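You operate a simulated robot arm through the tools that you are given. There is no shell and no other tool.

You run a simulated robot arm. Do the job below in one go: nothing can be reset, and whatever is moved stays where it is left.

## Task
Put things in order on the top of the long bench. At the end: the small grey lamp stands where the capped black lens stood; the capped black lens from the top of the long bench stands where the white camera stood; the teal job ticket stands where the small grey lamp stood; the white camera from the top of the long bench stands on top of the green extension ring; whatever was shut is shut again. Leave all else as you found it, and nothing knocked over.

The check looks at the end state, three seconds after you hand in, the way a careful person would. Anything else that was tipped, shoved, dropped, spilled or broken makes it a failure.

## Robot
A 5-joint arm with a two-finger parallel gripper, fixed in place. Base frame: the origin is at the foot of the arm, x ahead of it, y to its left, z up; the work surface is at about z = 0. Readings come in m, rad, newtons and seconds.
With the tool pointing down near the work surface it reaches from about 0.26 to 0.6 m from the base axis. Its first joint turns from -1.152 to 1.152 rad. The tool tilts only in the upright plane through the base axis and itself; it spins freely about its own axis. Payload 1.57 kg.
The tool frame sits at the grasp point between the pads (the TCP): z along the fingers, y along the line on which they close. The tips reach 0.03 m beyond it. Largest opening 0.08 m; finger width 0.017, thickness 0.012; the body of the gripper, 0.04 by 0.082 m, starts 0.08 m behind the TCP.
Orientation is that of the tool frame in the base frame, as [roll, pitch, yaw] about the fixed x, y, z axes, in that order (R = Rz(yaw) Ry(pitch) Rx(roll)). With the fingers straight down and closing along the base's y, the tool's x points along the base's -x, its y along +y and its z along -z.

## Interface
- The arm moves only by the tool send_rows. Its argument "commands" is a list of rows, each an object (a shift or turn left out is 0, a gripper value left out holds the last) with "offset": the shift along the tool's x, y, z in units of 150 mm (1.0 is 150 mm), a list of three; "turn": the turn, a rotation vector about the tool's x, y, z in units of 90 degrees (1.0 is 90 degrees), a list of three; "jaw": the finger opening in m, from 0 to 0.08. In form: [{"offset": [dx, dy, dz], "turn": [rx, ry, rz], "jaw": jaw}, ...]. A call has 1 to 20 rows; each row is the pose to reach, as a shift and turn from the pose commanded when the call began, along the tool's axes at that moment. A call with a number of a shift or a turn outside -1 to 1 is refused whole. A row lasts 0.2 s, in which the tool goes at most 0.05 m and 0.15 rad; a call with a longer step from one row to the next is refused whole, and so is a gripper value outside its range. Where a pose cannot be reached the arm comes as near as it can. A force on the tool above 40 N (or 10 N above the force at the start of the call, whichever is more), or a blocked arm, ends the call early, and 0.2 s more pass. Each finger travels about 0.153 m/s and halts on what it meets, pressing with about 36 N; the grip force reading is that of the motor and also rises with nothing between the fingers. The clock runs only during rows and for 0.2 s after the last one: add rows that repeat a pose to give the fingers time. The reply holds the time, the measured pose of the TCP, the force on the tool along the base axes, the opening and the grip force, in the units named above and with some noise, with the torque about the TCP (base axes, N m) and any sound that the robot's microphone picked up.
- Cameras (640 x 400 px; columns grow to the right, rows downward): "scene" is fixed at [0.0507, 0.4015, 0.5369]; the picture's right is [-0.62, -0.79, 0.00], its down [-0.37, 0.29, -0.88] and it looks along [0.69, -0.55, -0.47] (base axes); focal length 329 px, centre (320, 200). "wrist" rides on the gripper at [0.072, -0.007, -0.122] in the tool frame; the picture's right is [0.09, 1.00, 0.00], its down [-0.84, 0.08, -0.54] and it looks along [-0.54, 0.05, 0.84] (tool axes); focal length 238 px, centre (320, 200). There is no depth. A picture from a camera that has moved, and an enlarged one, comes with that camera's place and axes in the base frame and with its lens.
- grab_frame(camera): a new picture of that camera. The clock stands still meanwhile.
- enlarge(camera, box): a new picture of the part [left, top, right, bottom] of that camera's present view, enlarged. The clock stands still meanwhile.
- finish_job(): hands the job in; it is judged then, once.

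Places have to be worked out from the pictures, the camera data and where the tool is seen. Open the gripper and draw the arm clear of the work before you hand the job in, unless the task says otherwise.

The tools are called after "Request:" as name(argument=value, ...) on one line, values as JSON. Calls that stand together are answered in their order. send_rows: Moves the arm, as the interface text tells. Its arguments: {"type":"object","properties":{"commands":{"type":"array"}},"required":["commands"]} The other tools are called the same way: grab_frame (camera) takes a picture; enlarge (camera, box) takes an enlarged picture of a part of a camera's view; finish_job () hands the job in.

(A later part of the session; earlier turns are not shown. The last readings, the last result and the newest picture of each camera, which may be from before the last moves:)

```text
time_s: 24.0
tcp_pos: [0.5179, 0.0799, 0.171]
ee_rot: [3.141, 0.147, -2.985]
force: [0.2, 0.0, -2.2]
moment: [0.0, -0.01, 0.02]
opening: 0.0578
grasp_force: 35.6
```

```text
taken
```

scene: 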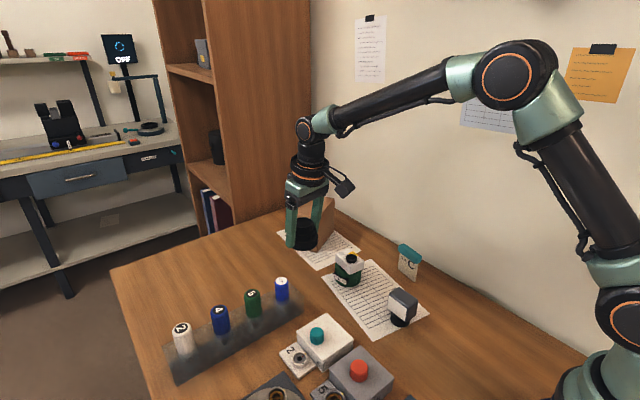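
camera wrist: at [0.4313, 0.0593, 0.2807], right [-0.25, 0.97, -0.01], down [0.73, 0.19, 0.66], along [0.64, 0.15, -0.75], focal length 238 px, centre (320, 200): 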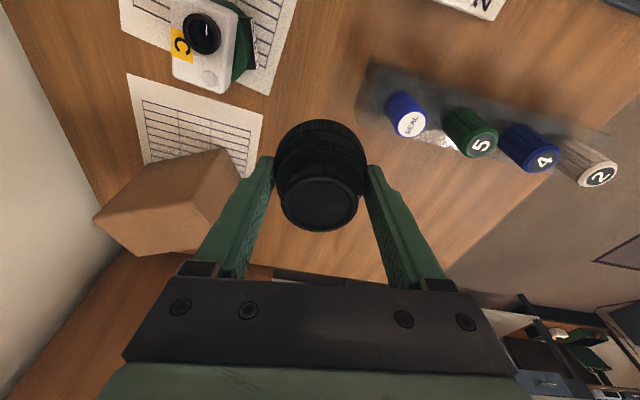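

The lens is lifted and held upright relative to the bench. I'll swing it round the base toward the white camera's old spot, keeping the tilt in the radial plane so the lens stays vertical.

Request:
send_rows(commands=[{"offset": [0.176, -0.257, -0.0265], "turn": [0.0073, 0, 0.0485]}, {"offset": [0.369, -0.485, -0.0556], "turn": [0.0146, 0, 0.0971]}, {"offset": [0.578, -0.687, -0.087], "turn": [0.0219, 0, 0.1456]}, {"offset": [0.796, -0.859, -0.12], "turn": [0.0293, 0, 0.1942]}, {"offset": [0.796, -0.859, -0.12], "turn": [0.0293, 0, 0.1942]}])

Request:
grab_frame(camera="wrist")

```text
time_s: 25.2
tcp_pos: [0.4191, -0.0659, 0.1716]
ee_rot: [3.141, 0.149, 2.99]
force: [0.6, 0.3, -1.5]
moment: [0.0, -0.01, 0.04]
opening: 0.0576
grasp_force: 35.6
```

```text
taken
camera wrist: at [0.3302, -0.0591, 0.2812], right [0.06, 1.0, -0.01], down [0.75, -0.04, 0.66], along [0.66, -0.05, -0.75], focal length 238 px, centre (320, 200)
```

wrist: 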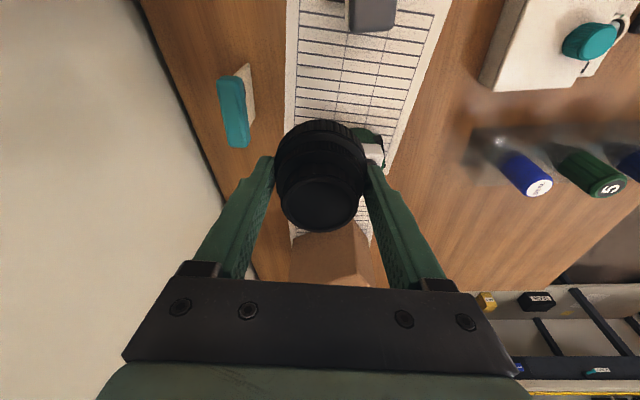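

The carry is on track at (0.419, -0.066) with the tilt held. I'll continue the arc to above the camera's old spot at (0.290, -0.145).

Request:
send_rows(commands=[{"offset": [0.173, -0.206, -0.026], "turn": [0.0073, 0, 0.0485]}, {"offset": [0.36, -0.383, -0.054], "turn": [0.0146, 0, 0.0971]}, {"offset": [0.558, -0.534, -0.084], "turn": [0.0219, 0, 0.1456]}, {"offset": [0.7635, -0.656, -0.115], "turn": [0.0293, 0, 0.1942]}, {"offset": [0.7635, -0.656, -0.115], "turn": [0.0293, 0, 0.1942]}])

Request:
grab_frame(camera="wrist")

Request:
grab_frame(camera="scene")

```text
time_s: 26.4
tcp_pos: [0.2874, -0.1473, 0.1693]
ee_rot: [-3.14, 0.147, 2.681]
force: [-1.0, 0.4, -2.5]
moment: [0.0, -0.01, 0.01]
opening: 0.0576
grasp_force: 36.3
```

```text
taken
camera wrist: at [0.2049, -0.1134, 0.2795], right [0.36, 0.93, -0.02], down [0.7, -0.26, 0.66], along [0.61, -0.25, -0.75], focal length 238 px, centre (320, 200)
```

wrist: 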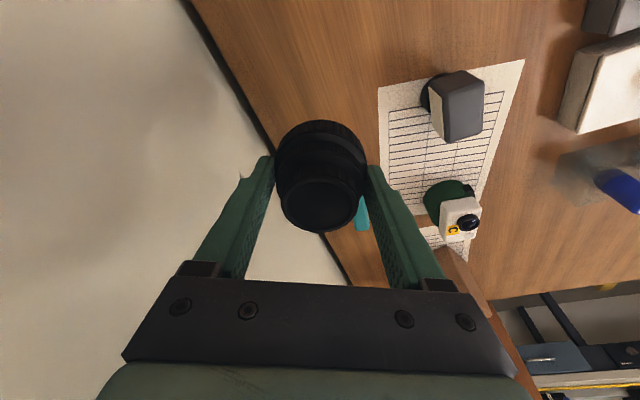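

```text
taken
```

scene: 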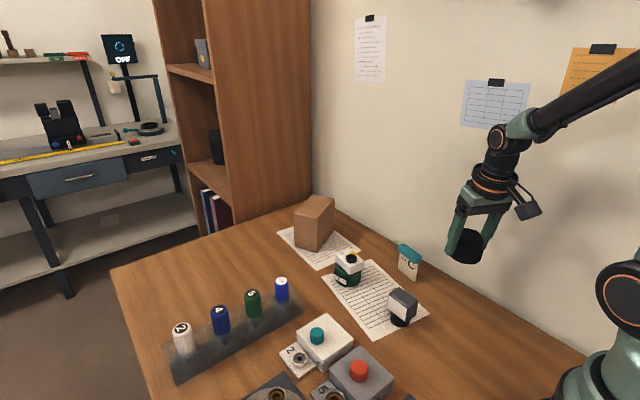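

I'm above the old camera spot. I'll lower straight down to about 6 mm above the bench.

Request:
send_rows(commands=[{"offset": [0.03, 0, 0.198]}, {"offset": [0.06, 0, 0.396]}, {"offset": [0.089, 0, 0.593]}, {"offset": [0.114, 0, 0.758]}, {"offset": [0.128, 0, 0.8505]}, {"offset": [0.128, 0, 0.8505]}])

Request:
enlarge(camera="scene", box=[400, 220, 500, 330])

Request:
grab_frame(camera="wrist")

```text
time_s: 27.8
tcp_pos: [0.291, -0.1479, 0.0414]
ee_rot: [-3.139, 0.148, 2.682]
force: [-0.2, -0.8, -2.3]
moment: [0.02, 0.03, 0.04]
opening: 0.0573
grasp_force: 36.5
```

```text
3.64 times, centred on (450, 275) of scene
camera zoom: at [0.0507, 0.4014, 0.5369], right [-0.62, -0.79, 0.0], down [-0.37, 0.29, -0.88], along [0.69, -0.55, -0.47], focal length 1196 px, centre (-153, -73)
```

zoom: 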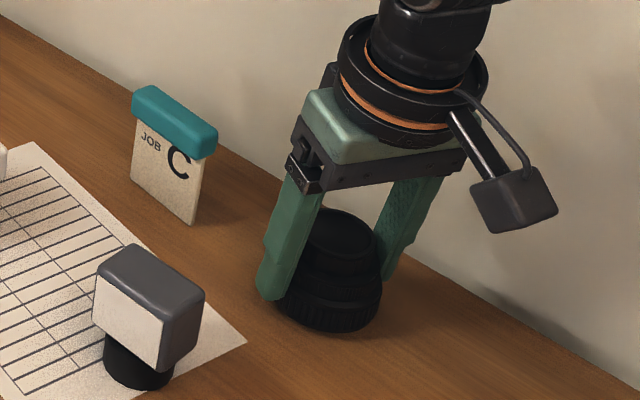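

```text
taken
camera wrist: at [0.2091, -0.1134, 0.1517], right [0.36, 0.93, -0.01], down [0.7, -0.26, 0.66], along [0.61, -0.25, -0.75], focal length 238 px, centre (320, 200)
```

wrist: 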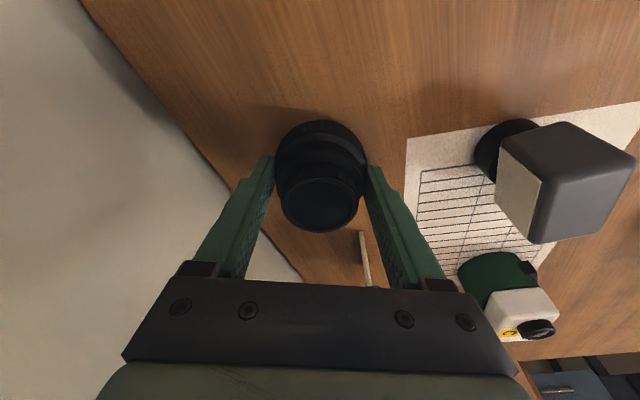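

It's about 5 mm above the bench and upright. I'll lower in millimetre steps and watch for contact force.

Request:
send_rows(commands=[{"offset": [0.002, 0, 0.013]}, {"offset": [0.003, 0, 0.022]}, {"offset": [0.0045, 0, 0.03]}, {"offset": [0.005, 0, 0.034]}, {"offset": [0.005, 0, 0.034]}])

```text
time_s: 29.0
tcp_pos: [0.2907, -0.1467, 0.037]
ee_rot: [3.141, 0.151, 2.68]
force: [-0.3, -0.3, -1.9]
moment: [0.0, -0.02, -0.02]
opening: 0.0577
grasp_force: 35.8
```

There's no contact yet, since the tool still carries the lens's weight. I'll continue down in half-millimetre steps.

Request:
send_rows(commands=[{"offset": [0.0007, 0, 0.0035]}, {"offset": [0.001, 0, 0.007]}, {"offset": [0.001, 0, 0.007]}])

```text
time_s: 29.8
tcp_pos: [0.2906, -0.1455, 0.0361]
ee_rot: [3.141, 0.151, 2.682]
force: [-7.8, 1.7, 21.8]
moment: [0.15, 0.17, 0.18]
opening: 0.0573
grasp_force: 36.5
```

Contact is made at about 22 N. I'll back off slightly and then open slowly.

Request:
send_rows(commands=[{"offset": [-0.0007, 0, -0.005]}, {"offset": [-0.0007, 0, -0.005]}])

```text
time_s: 30.4
tcp_pos: [0.2908, -0.1456, 0.0371]
ee_rot: [3.142, 0.151, 2.681]
force: [-0.5, 0.5, -1.3]
moment: [0.03, 0.01, 0.0]
opening: 0.0574
grasp_force: 36.1
```

The load is near zero and the lens is within a fraction of a millimetre of the bench. I'll open slowly.

Request:
send_rows(commands=[{"jaw": 0.06}, {"jaw": 0.064}, {"jaw": 0.07}, {"jaw": 0.078}, {"jaw": 0.08}, {"jaw": 0.08}])

Request:
grab_frame(camera="wrist")

Request:
enlarge(camera="scene", box=[400, 220, 500, 330])

```text
time_s: 31.8
tcp_pos: [0.292, -0.1467, 0.0374]
ee_rot: [-3.141, 0.149, 2.681]
force: [0.3, 0.4, 0.5]
moment: [0.01, 0.02, -0.01]
opening: 0.08
grasp_force: 0.0
```

```text
taken
camera wrist: at [0.2089, -0.1123, 0.1472], right [0.36, 0.93, -0.01], down [0.7, -0.26, 0.66], along [0.61, -0.25, -0.75], focal length 238 px, centre (320, 200)
```

wrist: 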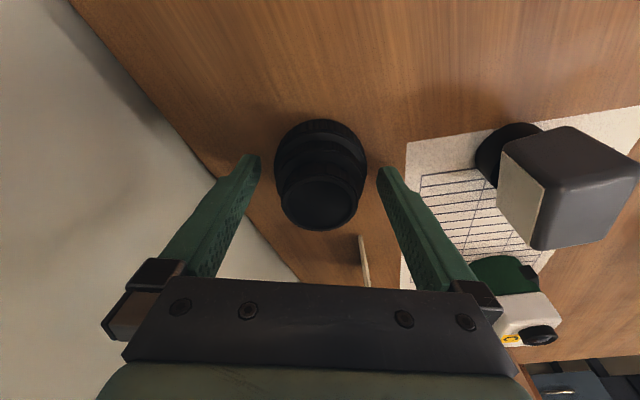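

```text
3.64 times, centred on (450, 275) of scene
camera zoom: at [0.0507, 0.4015, 0.5369], right [-0.62, -0.79, 0.0], down [-0.37, 0.29, -0.88], along [0.69, -0.55, -0.47], focal length 1196 px, centre (-153, -73)
```

zoom: 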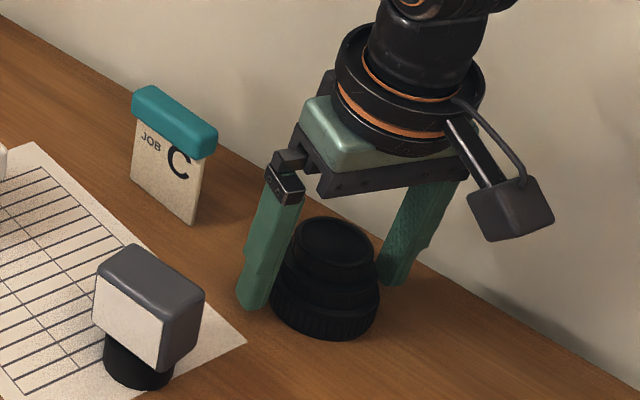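

The lens stands upright at the old camera spot and the jaws are clear of it. I'll lift straight up.

Request:
send_rows(commands=[{"offset": [-0.01, 0, -0.066]}, {"offset": [-0.04, 0, -0.264]}, {"offset": [-0.07, 0, -0.462]}, {"offset": [-0.1, 0, -0.66]}, {"offset": [-0.129, 0, -0.857]}, {"offset": [-0.129, 0, -0.857]}])

Request:
grab_frame(camera="wrist")

Request:
enlarge(camera="scene", box=[380, 240, 500, 330])

```text
time_s: 33.2
tcp_pos: [0.2892, -0.1461, 0.1659]
ee_rot: [-3.14, 0.15, 2.681]
force: [0.5, -0.6, 0.3]
moment: [0.03, -0.01, 0.01]
opening: 0.0802
grasp_force: 0.1
```

```text
taken
camera wrist: at [0.2074, -0.1133, 0.2764], right [0.36, 0.93, -0.01], down [0.7, -0.26, 0.66], along [0.61, -0.25, -0.75], focal length 238 px, centre (320, 200)
```

wrist: 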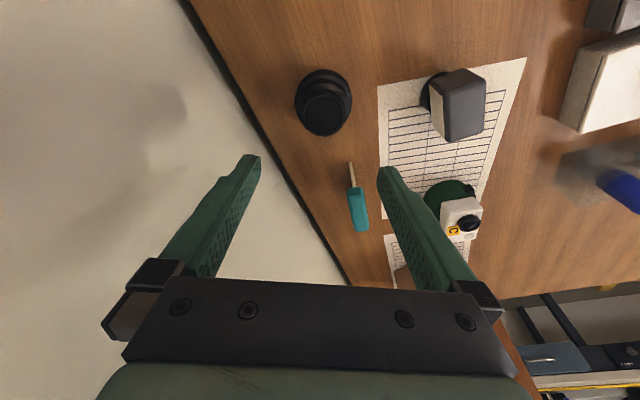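

```text
4.44 times, centred on (440, 285) of scene
camera zoom: at [0.0507, 0.4015, 0.5369], right [-0.62, -0.79, 0.0], down [-0.37, 0.29, -0.88], along [0.69, -0.55, -0.47], focal length 1462 px, centre (-213, -178)
```

zoom: 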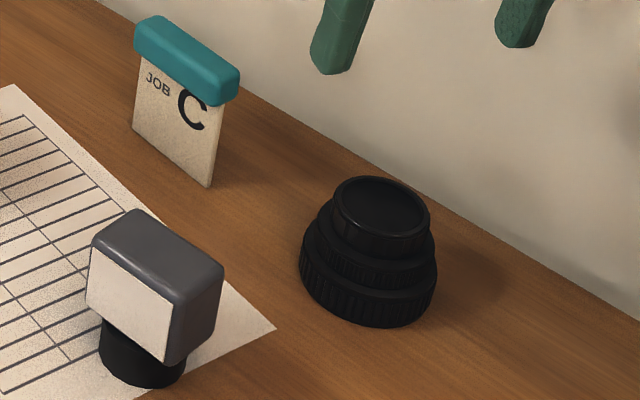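

The lens stands cleanly where the camera was. Next is the lamp, which must go to the far spot, so I'll keep the same tilt and swing above it to inspect its head and base.

Request:
send_rows(commands=[{"offset": [0.047, 0.274, -0.007], "turn": [-0.012, 0, -0.0795]}, {"offset": [0.0945, 0.549, -0.0143], "turn": [-0.0243, 0, -0.1616]}, {"offset": [0.1417, 0.823, -0.0214], "turn": [-0.0365, 0, -0.2421]}, {"offset": [0.1417, 0.823, -0.0214], "turn": [-0.0365, 0, -0.2421]}])

Request:
grab_frame(camera="wrist")

Request:
enlarge(camera="wrist", box=[270, 60, 370, 160])

Request:
enlarge(camera="scene", box=[375, 270, 435, 340])

```text
time_s: 34.2
tcp_pos: [0.3288, -0.0245, 0.1656]
ee_rot: [3.141, 0.149, 3.066]
force: [0.2, 0.4, 0.1]
moment: [-0.01, -0.03, -0.03]
opening: 0.08
grasp_force: 0.0
```

```text
taken
camera wrist: at [0.2395, -0.0239, 0.2756], right [-0.02, 1.0, -0.01], down [0.75, 0.02, 0.66], along [0.66, 0.0, -0.75], focal length 238 px, centre (320, 200)
```

wrist: 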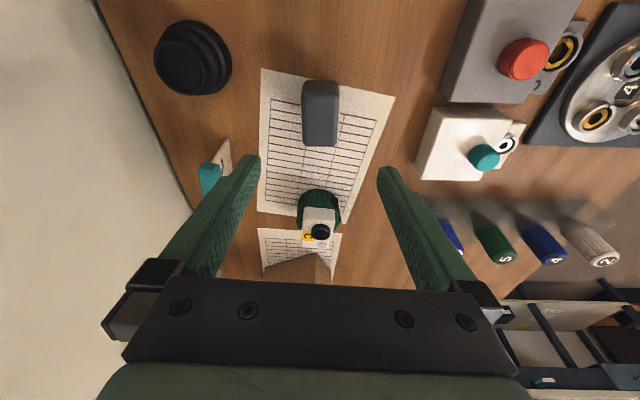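

```text
4.00 times, centred on (320, 110) of wrist
camera zoom: at [0.2395, -0.0239, 0.2756], right [-0.02, 1.0, -0.01], down [0.75, 0.02, 0.66], along [0.66, 0.0, -0.75], focal length 953 px, centre (320, 560)
```

zoom: 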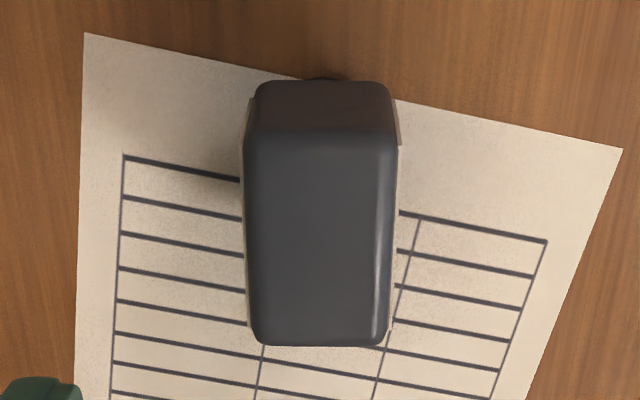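

```text
5.71 times, centred on (405, 305) of scene
camera zoom: at [0.0507, 0.4015, 0.5369], right [-0.62, -0.79, 0.0], down [-0.37, 0.29, -0.88], along [0.69, -0.55, -0.47], focal length 1879 px, centre (-166, -400)
```

zoom: 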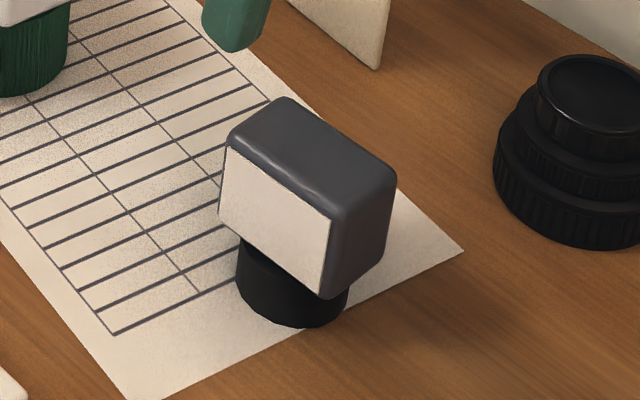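

The lamp head is about 33 x 51 mm with its top near z≈0.06, centred at about (0.330, -0.025) on a 40 mm base. I'll spin the tool about 0.094 rad to match the head and descend partway to recheck, aiming to grip the head only, above the wider base.

Request:
send_rows(commands=[{"offset": [0.02, 0, 0.13], "turn": [0, 0, -0.03]}, {"offset": [0.04, 0, 0.27], "turn": [0, 0, -0.06]}, {"offset": [0.063, 0, 0.42], "turn": [0, 0, -0.06]}, {"offset": [0.0844, 0, 0.56], "turn": [0, 0, -0.06]}, {"offset": [0.0844, 0, 0.56], "turn": [0, 0, -0.06]}])

Request:
grab_frame(camera="wrist")

Request:
enlarge(camera="scene", box=[360, 240, 460, 340])

```text
time_s: 35.4
tcp_pos: [0.3274, -0.0252, 0.082]
ee_rot: [-3.129, 0.148, -3.12]
force: [0.2, -0.5, 1.0]
moment: [0.03, -0.01, -0.02]
opening: 0.08
grasp_force: 0.0
```

```text
taken
camera wrist: at [0.2381, -0.0325, 0.1934], right [-0.11, 0.99, -0.03], down [0.75, 0.1, 0.66], along [0.66, 0.05, -0.75], focal length 238 px, centre (320, 200)
```

wrist: 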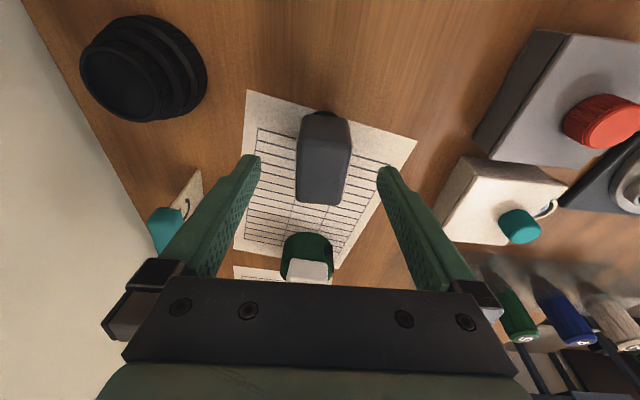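

```text
4.00 times, centred on (410, 290) of scene
camera zoom: at [0.0507, 0.4014, 0.5369], right [-0.62, -0.79, 0.0], down [-0.37, 0.29, -0.88], along [0.69, -0.55, -0.47], focal length 1316 px, centre (-40, -160)
```

zoom: 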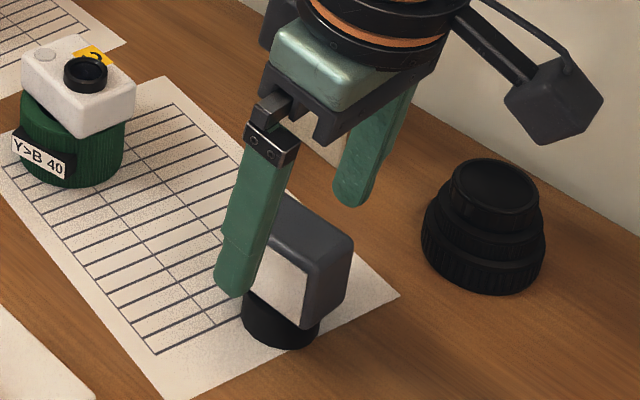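

The jaws are now parallel to the head faces and centred over it. I'll descend the last 21 mm so the tips stop above the base, at about z≈0.03.

Request:
send_rows(commands=[{"offset": [0.007, 0.0007, 0.046]}, {"offset": [0.014, 0.0014, 0.092]}, {"offset": [0.0208, 0.002, 0.1385]}, {"offset": [0.0208, 0.002, 0.1385]}])

Request:
grab_frame(camera="wrist")

Request:
enlarge(camera="scene", box=[365, 265, 435, 335])

```text
time_s: 36.4
tcp_pos: [0.3272, -0.0265, 0.0599]
ee_rot: [-3.127, 0.148, -3.121]
force: [-0.3, 0.2, 0.0]
moment: [0.0, 0.04, 0.03]
opening: 0.0798
grasp_force: 0.2
```

```text
taken
camera wrist: at [0.2376, -0.0321, 0.1705], right [-0.11, 0.99, -0.03], down [0.75, 0.1, 0.66], along [0.66, 0.05, -0.75], focal length 238 px, centre (320, 200)
```

wrist: 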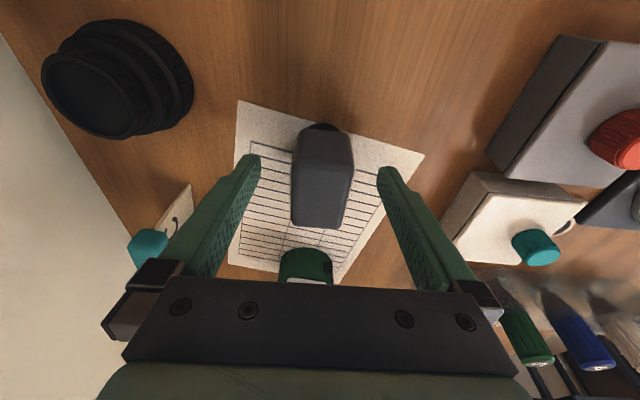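

```text
5.71 times, centred on (400, 300) of scene
camera zoom: at [0.0507, 0.4015, 0.5369], right [-0.62, -0.79, 0.0], down [-0.37, 0.29, -0.88], along [0.69, -0.55, -0.47], focal length 1879 px, centre (-137, -371)
```

zoom: 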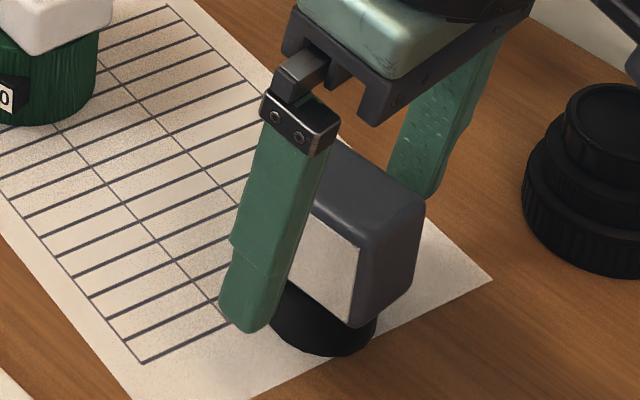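

The fingers straddle the head and the tips look to be at about the head's lower edge. I'll close gently and check the opening: about 33 mm means the head, about 40 mm means the base.

Request:
send_rows(commands=[{"jaw": 0.06}, {"jaw": 0.045}, {"jaw": 0.035}, {"jaw": 0.025}, {"jaw": 0.025}, {"jaw": 0.025}])

Request:
grab_frame(camera="wrist")

Request:
enlarge(camera="scene", box=[365, 265, 435, 335])

```text
time_s: 37.8
tcp_pos: [0.3267, -0.0261, 0.0605]
ee_rot: [-3.126, 0.149, -3.123]
force: [-0.5, 1.9, 5.0]
moment: [0.23, 0.04, 0.03]
opening: 0.0337
grasp_force: 36.5
```

```text
taken
camera wrist: at [0.2376, -0.032, 0.1707], right [-0.11, 0.99, -0.03], down [0.75, 0.1, 0.66], along [0.66, 0.05, -0.75], focal length 238 px, centre (320, 200)
```

wrist: 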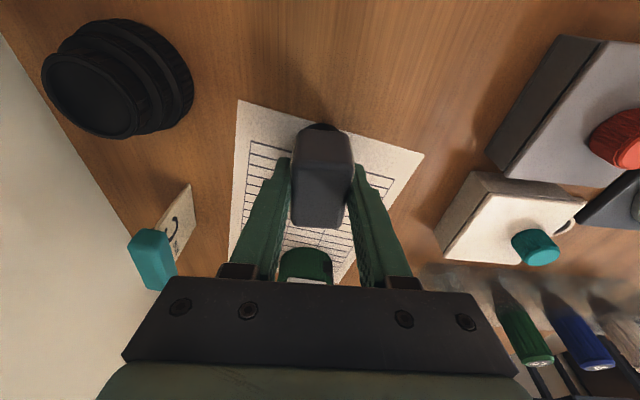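

```text
5.71 times, centred on (400, 300) of scene
camera zoom: at [0.0507, 0.4014, 0.5369], right [-0.62, -0.79, 0.0], down [-0.37, 0.29, -0.88], along [0.69, -0.55, -0.47], focal length 1879 px, centre (-137, -371)
```

zoom: 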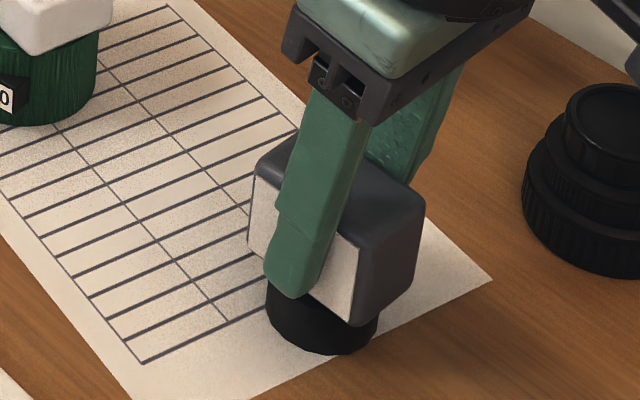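

The grip is on the head, with 33.7 mm opening at 36 N. I'll check the lamp's position in the jaws before lifting.

Request:
enlarge(camera="wrist", box=[260, 100, 390, 250])

```text
2.67 times, centred on (325, 175) of wrist
camera zoom: at [0.2376, -0.032, 0.1707], right [-0.11, 0.99, -0.03], down [0.75, 0.1, 0.66], along [0.66, 0.05, -0.75], focal length 636 px, centre (307, 267)
```

zoom: 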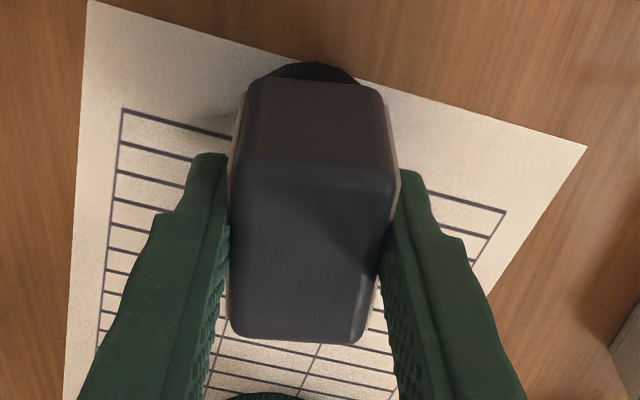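

The lamp's axis sits about 5 mm outward of the TCP, and the base is undisturbed. I'll lift straight up.

Request:
send_rows(commands=[{"offset": [-0.0198, -0.0019, -0.132]}, {"offset": [-0.0494, -0.0047, -0.33]}, {"offset": [-0.079, -0.0075, -0.5275]}, {"offset": [-0.1088, -0.0103, -0.7253]}, {"offset": [-0.1088, -0.0103, -0.7253]}])

Request:
grab_frame(camera="wrist")

Request:
grab_frame(camera="scene")

```text
time_s: 39.0
tcp_pos: [0.3283, -0.0258, 0.169]
ee_rot: [-3.127, 0.148, -3.122]
force: [0.1, 0.0, -2.6]
moment: [0.0, -0.02, 0.0]
opening: 0.0339
grasp_force: 36.1
```

```text
taken
camera wrist: at [0.2394, -0.0327, 0.2799], right [-0.11, 0.99, -0.03], down [0.75, 0.1, 0.66], along [0.66, 0.05, -0.75], focal length 238 px, centre (320, 200)
```

wrist: 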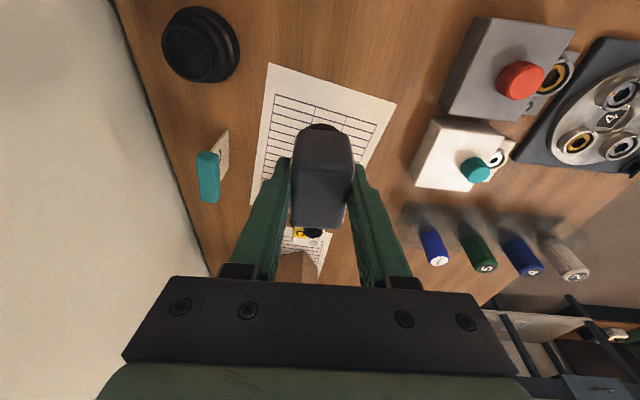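

```text
taken
```

scene: 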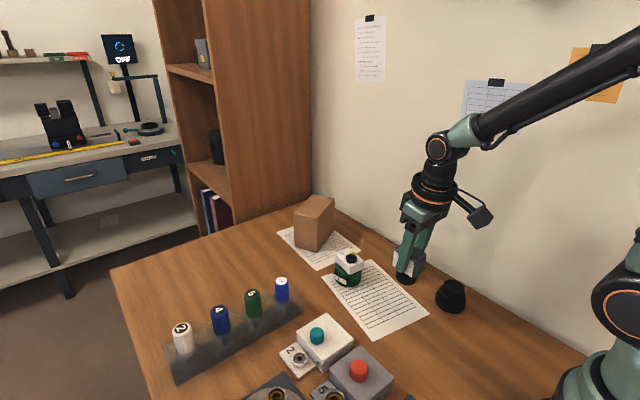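

The lamp hangs upright. I'll swing it round toward the old lens spot, first to r≈0.45 at the right bearing, staying high.

Request:
send_rows(commands=[{"offset": [-0.209, 0.117, 0.029], "turn": [-0.0052, -0.0005, -0.0348]}, {"offset": [-0.411, 0.259, 0.058], "turn": [-0.0106, -0.001, -0.0709]}, {"offset": [-0.603, 0.423, 0.085], "turn": [-0.016, -0.0015, -0.107]}, {"offset": [-0.785, 0.618, 0.109], "turn": [-0.0217, -0.0021, -0.145]}, {"offset": [-0.785, 0.618, 0.109], "turn": [-0.0217, -0.0021, -0.145]}])

Request:
grab_frame(camera="wrist")

```text
time_s: 40.2
tcp_pos: [0.4446, 0.0684, 0.1687]
ee_rot: [-3.127, 0.149, -2.891]
force: [0.3, 0.4, -2.2]
moment: [0.02, 0.0, 0.02]
opening: 0.0336
grasp_force: 36.2
```

```text
taken
camera wrist: at [0.3601, 0.0412, 0.2781], right [-0.33, 0.94, -0.03], down [0.7, 0.27, 0.66], along [0.63, 0.2, -0.75], focal length 238 px, centre (320, 200)
```

wrist: 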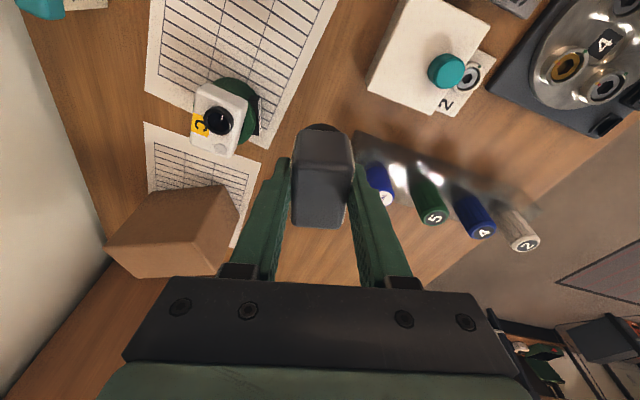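

On track at (0.445, 0.068). I'll move radially out toward the old lens spot while descending partway.

Request:
send_rows(commands=[{"offset": [-0.226, -0.021, 0.118]}, {"offset": [-0.4515, -0.0425, 0.237]}, {"offset": [-0.677, -0.064, 0.355]}, {"offset": [-0.903, -0.085, 0.474]}, {"offset": [-0.903, -0.085, 0.474]}])

Request:
grab_frame(camera="wrist")

Request:
enlarge(camera="scene", box=[230, 180, 350, 300])

```text
time_s: 41.4
tcp_pos: [0.5879, 0.0888, 0.1201]
ee_rot: [-3.128, 0.147, -2.891]
force: [0.7, -0.3, -0.9]
moment: [0.0, 0.05, -0.02]
opening: 0.0337
grasp_force: 35.2
```

```text
taken
camera wrist: at [0.5027, 0.0622, 0.2305], right [-0.33, 0.94, -0.03], down [0.7, 0.27, 0.66], along [0.63, 0.2, -0.75], focal length 238 px, centre (320, 200)
```

wrist: 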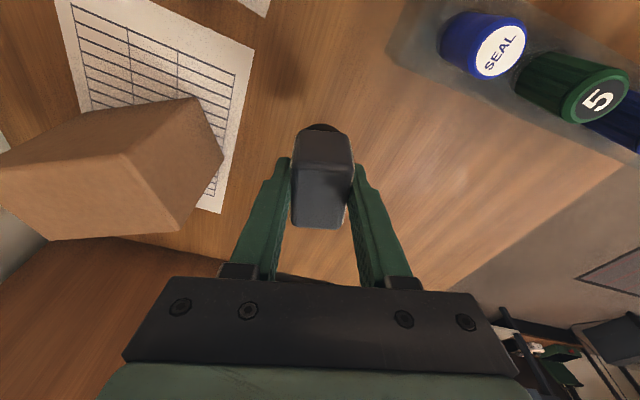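

```text
3.33 times, centred on (290, 240) of scene
camera zoom: at [0.0507, 0.4015, 0.5369], right [-0.62, -0.79, 0.0], down [-0.37, 0.29, -0.88], along [0.69, -0.55, -0.47], focal length 1096 px, centre (420, 67)
```

zoom: 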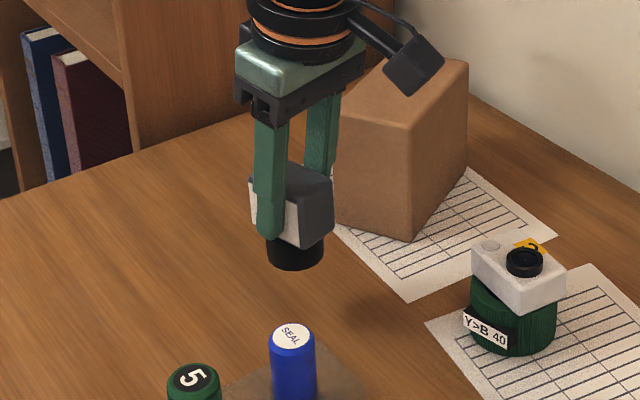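

The lamp is near the target at height. I'll move the last 18 mm outward and lower to about 6 mm above the bench.

Request:
send_rows(commands=[{"offset": [-0.104, -0.003, 0.117]}, {"offset": [-0.0845, -0.001, 0.249]}, {"offset": [-0.07, 0.0003, 0.348]}, {"offset": [-0.066, 0.0005, 0.374]}, {"offset": [-0.066, 0.0005, 0.374]}])

Request:
grab_frame(camera="wrist")

Request:
enlarge(camera="scene", box=[230, 210, 330, 310])

```text
time_s: 42.6
tcp_pos: [0.6048, 0.0951, 0.0663]
ee_rot: [-3.127, 0.148, -2.891]
force: [-0.2, 0.2, -1.5]
moment: [0.02, 0.02, 0.01]
opening: 0.0335
grasp_force: 35.6
```

```text
taken
camera wrist: at [0.5199, 0.0686, 0.1771], right [-0.33, 0.94, -0.03], down [0.7, 0.27, 0.66], along [0.63, 0.2, -0.75], focal length 238 px, centre (320, 200)
```

wrist: 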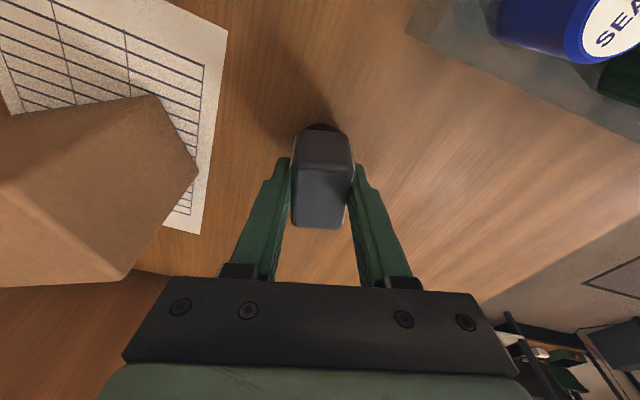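

```text
4.00 times, centred on (280, 260) of scene
camera zoom: at [0.0507, 0.4015, 0.5369], right [-0.62, -0.79, 0.0], down [-0.37, 0.29, -0.88], along [0.69, -0.55, -0.47], focal length 1316 px, centre (480, -40)
```

zoom: 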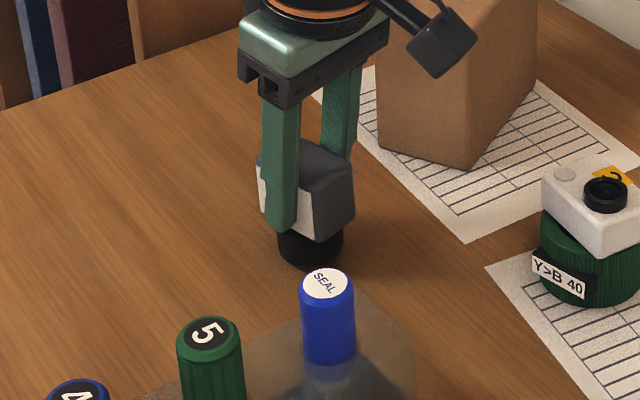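

I'll zoom in to compare the lamp's base with the original lens footprint, which was centred at column ≈277.7 with its bottom at row ≈281, before touching down.

Request:
enlarge(camera="scene", box=[250, 235, 310, 295])

Request:
enlarge(camera="wrist", box=[260, 100, 390, 250])

```text
6.67 times, centred on (280, 265) of scene
camera zoom: at [0.0507, 0.4015, 0.5369], right [-0.62, -0.79, 0.0], down [-0.37, 0.29, -0.88], along [0.69, -0.55, -0.47], focal length 2193 px, centre (587, -233)
```

zoom: 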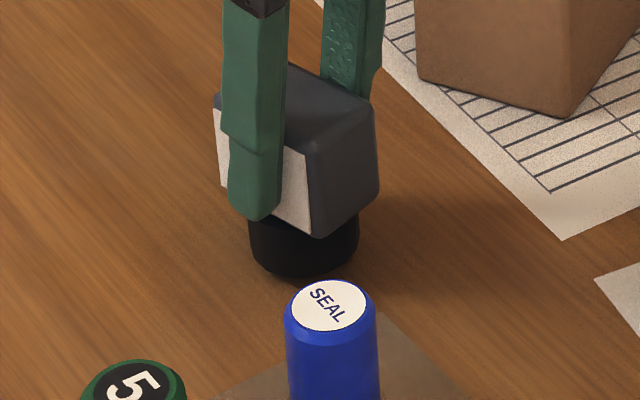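

```text
2.67 times, centred on (325, 175) of wrist
camera zoom: at [0.5199, 0.0686, 0.1771], right [-0.33, 0.94, -0.03], down [0.7, 0.27, 0.66], along [0.63, 0.2, -0.75], focal length 636 px, centre (307, 267)
```

zoom: 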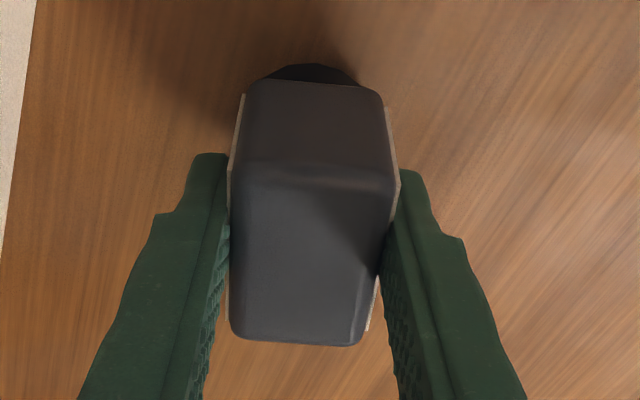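

The lamp base lines up with the old lens footprint to within a few millimetres, being slightly near and left of it. I'll nudge +2 mm radially and -2 mm tangentially and lower by 4 mm.

Request:
send_rows(commands=[{"offset": [-0.008, -0.014, 0.01]}, {"offset": [-0.008, -0.014, 0.022]}, {"offset": [-0.008, -0.014, 0.0287]}, {"offset": [-0.008, -0.014, 0.0287]}])

Request:
enlarge(camera="scene", box=[250, 235, 310, 295])

```text
time_s: 43.6
tcp_pos: [0.6079, 0.0937, 0.063]
ee_rot: [-3.129, 0.148, -2.891]
force: [-0.7, 0.5, -1.7]
moment: [-0.04, -0.03, -0.01]
opening: 0.0337
grasp_force: 35.5
```

```text
6.67 times, centred on (280, 265) of scene
camera zoom: at [0.0507, 0.4015, 0.5369], right [-0.62, -0.79, 0.0], down [-0.37, 0.29, -0.88], along [0.69, -0.55, -0.47], focal length 2193 px, centre (587, -233)
```

zoom: 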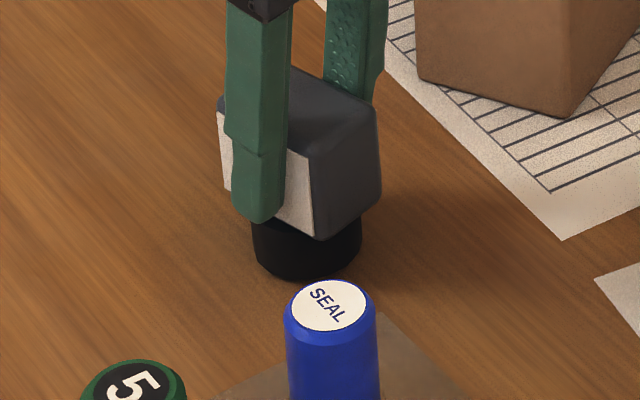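

The projected footprint now matches the old lens position to about 1 mm. I'll lower in 0.7 mm steps with force checks.

Request:
send_rows(commands=[{"offset": [0.0007, 0, 0.0045]}, {"offset": [0.0012, 0.0001, 0.008]}, {"offset": [0.0012, 0.0001, 0.008]}])

```text
time_s: 44.4
tcp_pos: [0.6052, 0.0938, 0.0609]
ee_rot: [-3.127, 0.148, -2.891]
force: [1.2, 0.8, -2.2]
moment: [0.0, 0.01, -0.02]
opening: 0.0337
grasp_force: 36.0
```

No contact yet. I'll go down another 0.7 mm.

Request:
send_rows(commands=[{"offset": [0.0004, 0, 0.0025]}, {"offset": [0.0007, 0, 0.0047]}, {"offset": [0.0007, 0, 0.0047]}])

```text
time_s: 45.2
tcp_pos: [0.6062, 0.0941, 0.0604]
ee_rot: [-3.128, 0.149, -2.891]
force: [-0.4, 0.5, -1.0]
moment: [0.02, -0.06, -0.02]
opening: 0.0338
grasp_force: 35.5
```

The force is just starting to change, so I'll take another 0.6 mm.

Request:
send_rows(commands=[{"offset": [0.0003, 0, 0.002]}, {"offset": [0.0006, 0, 0.004]}, {"offset": [0.0006, 0, 0.004]}])

```text
time_s: 46.0
tcp_pos: [0.6056, 0.0934, 0.0607]
ee_rot: [-3.128, 0.15, -2.891]
force: [-4.9, -2.3, 11.3]
moment: [0.17, 0.34, 0.09]
opening: 0.0337
grasp_force: 35.7
```

Contact is made at 11 N. I'll ease off slightly and open slowly.

Request:
send_rows(commands=[{"offset": [-0.0004, 0, -0.0025]}, {"offset": [-0.0004, 0, -0.0025]}, {"offset": [-0.0004, 0, -0.0025], "jaw": 0.036}, {"offset": [-0.0004, 0, -0.0025], "jaw": 0.04}, {"offset": [-0.0004, 0, -0.0025], "jaw": 0.05}, {"offset": [-0.0004, 0, -0.0025], "jaw": 0.065}, {"offset": [-0.0004, 0, -0.0025], "jaw": 0.075}, {"offset": [-0.0004, 0, -0.0025], "jaw": 0.075}])

Request:
grab_frame(camera="wrist")

Request:
enlarge(camera="scene", box=[250, 235, 310, 295])

```text
time_s: 47.8
tcp_pos: [0.607, 0.0945, 0.0592]
ee_rot: [-3.129, 0.148, -2.892]
force: [-0.3, 0.1, 0.1]
moment: [0.0, -0.01, -0.01]
opening: 0.075
grasp_force: 0.1
```

```text
taken
camera wrist: at [0.5221, 0.0672, 0.1697], right [-0.33, 0.94, -0.03], down [0.7, 0.27, 0.66], along [0.63, 0.2, -0.75], focal length 238 px, centre (320, 200)
```

wrist: 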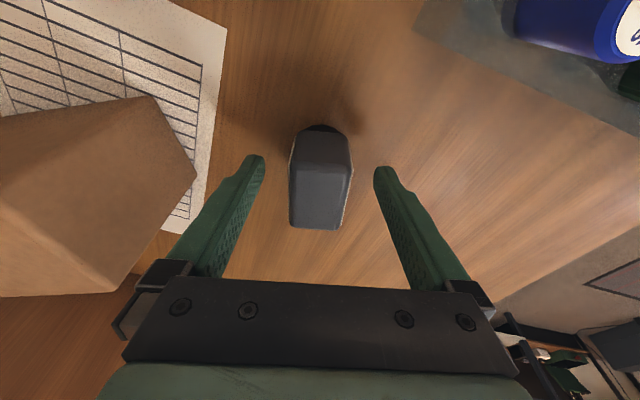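

```text
6.67 times, centred on (280, 265) of scene
camera zoom: at [0.0507, 0.4015, 0.5369], right [-0.62, -0.79, 0.0], down [-0.37, 0.29, -0.88], along [0.69, -0.55, -0.47], focal length 2193 px, centre (587, -233)
```

zoom: 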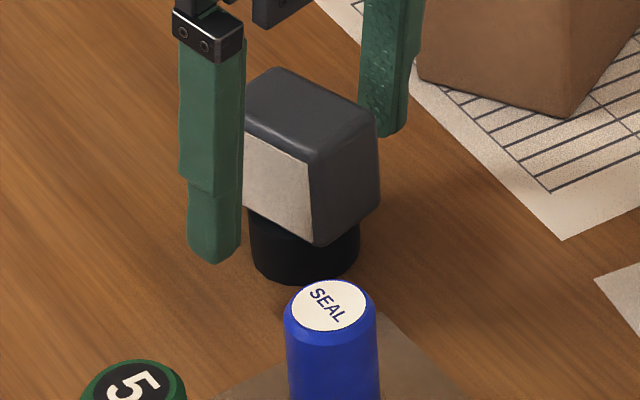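

The lamp stands upright on the old lens spot. I'll rise straight up past its head, then draw inward.

Request:
send_rows(commands=[{"offset": [-0.02, -0.002, -0.132], "jaw": 0.08}, {"offset": [-0.0445, -0.004, -0.297], "jaw": 0.08}, {"offset": [0.161, 0.015, -0.496], "jaw": 0.08}, {"offset": [0.403, 0.038, -0.668], "jaw": 0.08}, {"offset": [0.646, 0.061, -0.84], "jaw": 0.08}, {"offset": [0.646, 0.061, -0.84], "jaw": 0.08}])

Request:
grab_frame(camera="scene")

Request:
grab_frame(camera="wrist")

```text
time_s: 49.2
tcp_pos: [0.4958, 0.0776, 0.169]
ee_rot: [-3.127, 0.148, -2.891]
force: [-0.4, 0.6, 0.3]
moment: [-0.01, -0.01, 0.0]
opening: 0.0801
grasp_force: 0.0
```

```text
taken
```

scene: 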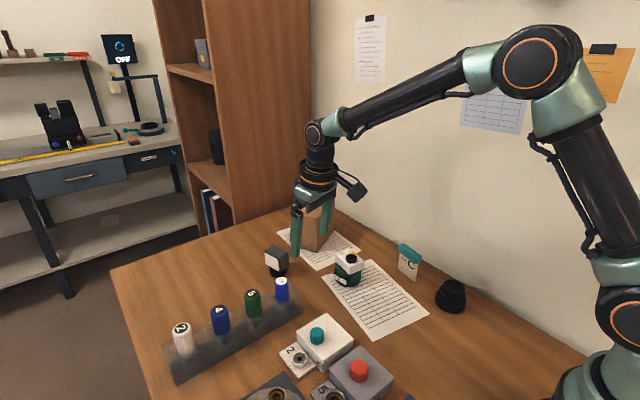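

```text
taken
camera wrist: at [0.4109, 0.0504, 0.2789], right [-0.33, 0.94, -0.03], down [0.7, 0.27, 0.66], along [0.63, 0.2, -0.75], focal length 238 px, centre (320, 200)
```

wrist: 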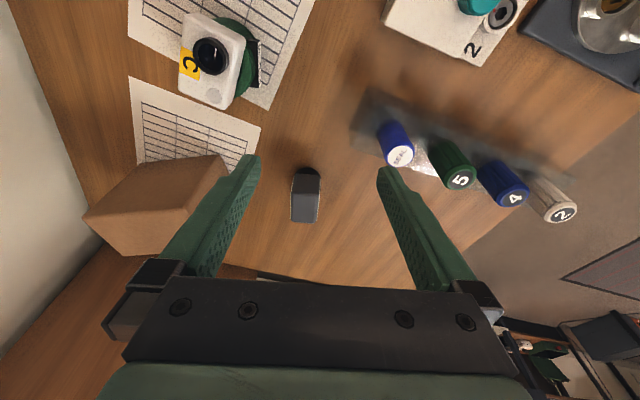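

All good: the lamp is standing and nothing else was disturbed. I'll remove the tilt to return the tool to vertical for the ticket.

Request:
send_rows(commands=[{"turn": [-0.003, 0.032, 0]}, {"turn": [-0.006, 0.064, 0]}, {"turn": [-0.0089, 0.0944, 0]}, {"turn": [-0.0089, 0.0944, 0]}])

```text
time_s: 50.2
tcp_pos: [0.4951, 0.0759, 0.1709]
ee_rot: [3.141, 0.0, -2.891]
force: [-0.3, -0.1, 0.6]
moment: [0.02, -0.01, 0.0]
opening: 0.08
grasp_force: 0.0
```

The tool is vertical again. I'll move toward the ticket in two hops, turning the jaws to close across its thin direction.

Request:
send_rows(commands=[{"offset": [0.134, -0.189, -0.05], "turn": [0, 0, 0.056]}, {"offset": [0.269, -0.378, -0.1], "turn": [0, 0, 0.112]}, {"offset": [0.403, -0.568, -0.15], "turn": [0, 0, 0.168]}, {"offset": [0.538, -0.757, -0.2], "turn": [0, 0, 0.223]}, {"offset": [0.538, -0.757, -0.2], "turn": [0, 0, 0.223]}])

```text
time_s: 51.4
tcp_pos: [0.4406, -0.0549, 0.1996]
ee_rot: [-3.141, 0.001, 3.038]
force: [0.1, 0.0, 0.1]
moment: [-0.05, 0.0, 0.03]
opening: 0.08
grasp_force: 0.0
```

Next I'll hop to just short of the ticket, staying high, and look down at it.

Request:
send_rows(commands=[{"offset": [0.086, -0.2, 0]}, {"offset": [0.173, -0.4, 0]}, {"offset": [0.259, -0.603, 0]}, {"offset": [0.259, -0.603, 0]}])

Request:
grab_frame(camera="wrist")

Request:
enlarge(camera="wrist", box=[270, 60, 390, 200])

Request:
enlarge(camera="scene", box=[380, 230, 440, 290])

```text
time_s: 52.4
tcp_pos: [0.393, -0.1422, 0.2021]
ee_rot: [3.141, 0.001, 3.04]
force: [-0.5, 0.5, 0.3]
moment: [0.02, -0.01, -0.02]
opening: 0.08
grasp_force: 0.0
```

```text
taken
camera wrist: at [0.3211, -0.1422, 0.3239], right [0.01, 1.0, 0.0], down [0.84, -0.01, 0.54], along [0.54, -0.01, -0.84], focal length 238 px, centre (320, 200)
```

wrist: 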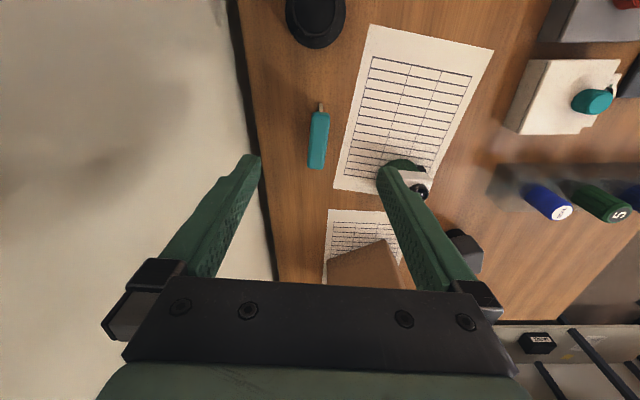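

```text
2.86 times, centred on (330, 130) of wrist
camera zoom: at [0.3211, -0.1422, 0.3239], right [0.01, 1.0, 0.0], down [0.84, -0.01, 0.54], along [0.54, -0.01, -0.84], focal length 681 px, centre (291, 400)
```

zoom: 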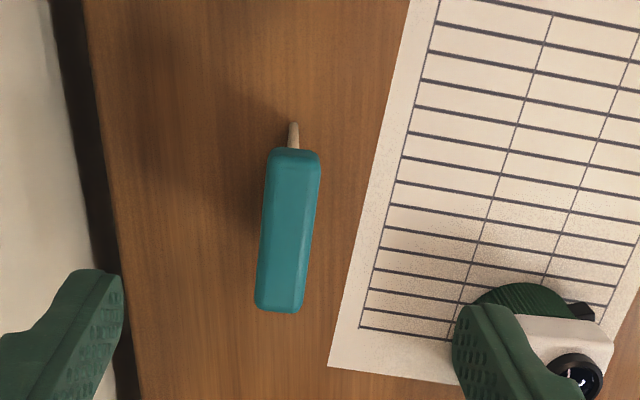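

```text
6.67 times, centred on (410, 260) of scene
camera zoom: at [0.0507, 0.4014, 0.5369], right [-0.62, -0.79, 0.0], down [-0.37, 0.29, -0.88], along [0.69, -0.55, -0.47], focal length 2193 px, centre (-280, -200)
```

zoom: 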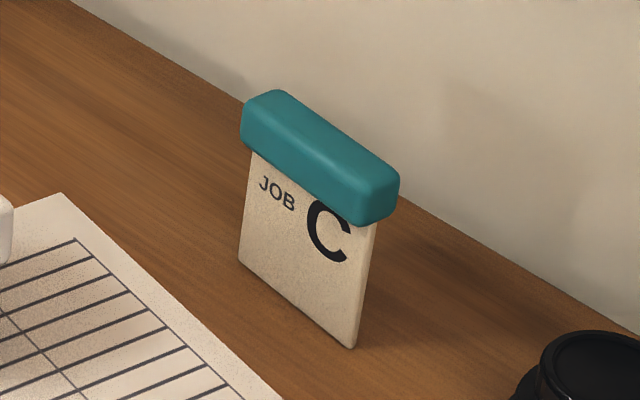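

The ticket is at about (0.411, -0.145), turned about -0.117 rad, with a teal bar about 17 mm thick and its top near z≈0.065. I'll narrow the jaws to 50 mm, centre over it and descend partway.

Request:
send_rows(commands=[{"offset": [-0.04, 0, 0.15], "turn": [0, 0, 0.005], "jaw": 0.065}, {"offset": [-0.08, 0, 0.3], "turn": [0, 0, 0.01], "jaw": 0.05}, {"offset": [-0.121, 0, 0.45], "turn": [0, 0, 0.01], "jaw": 0.05}, {"offset": [-0.121, 0, 0.533], "turn": [0, 0, 0.01], "jaw": 0.05}, {"offset": [-0.121, 0, 0.533], "turn": [0, 0, 0.01], "jaw": 0.05}])

Request:
grab_frame(camera="wrist")

Request:
enlarge(camera="wrist", box=[255, 90, 385, 220])

Request:
enlarge(camera="scene", box=[360, 210, 460, 300])

```text
time_s: 53.6
tcp_pos: [0.4092, -0.1426, 0.1197]
ee_rot: [3.142, 0.0, 3.026]
force: [0.0, -1.3, 0.5]
moment: [0.0, 0.0, -0.03]
opening: 0.0502
grasp_force: 0.1
```

```text
taken
camera wrist: at [0.3389, -0.1408, 0.2417], right [0.02, 1.0, 0.0], down [0.84, -0.02, 0.54], along [0.54, -0.01, -0.84], focal length 238 px, centre (320, 200)
```

wrist: 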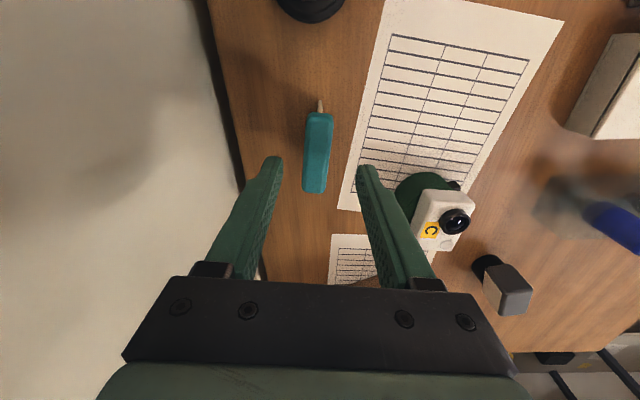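

```text
3.08 times, centred on (320, 155) of wrist
camera zoom: at [0.3389, -0.1408, 0.2417], right [0.02, 1.0, 0.0], down [0.84, -0.02, 0.54], along [0.54, -0.01, -0.84], focal length 733 px, centre (320, 338)
```

zoom: 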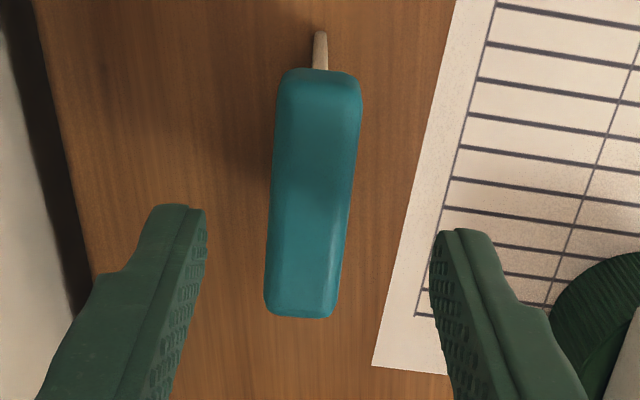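

```text
4.44 times, centred on (410, 255) of scene
camera zoom: at [0.0507, 0.4014, 0.5369], right [-0.62, -0.79, 0.0], down [-0.37, 0.29, -0.88], along [0.69, -0.55, -0.47], focal length 1462 px, centre (-80, -44)
```

zoom: 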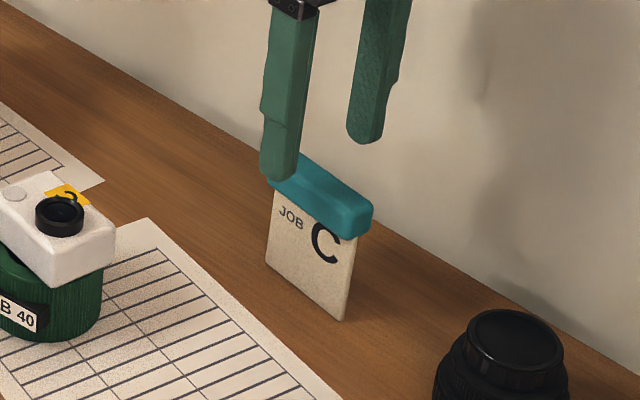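

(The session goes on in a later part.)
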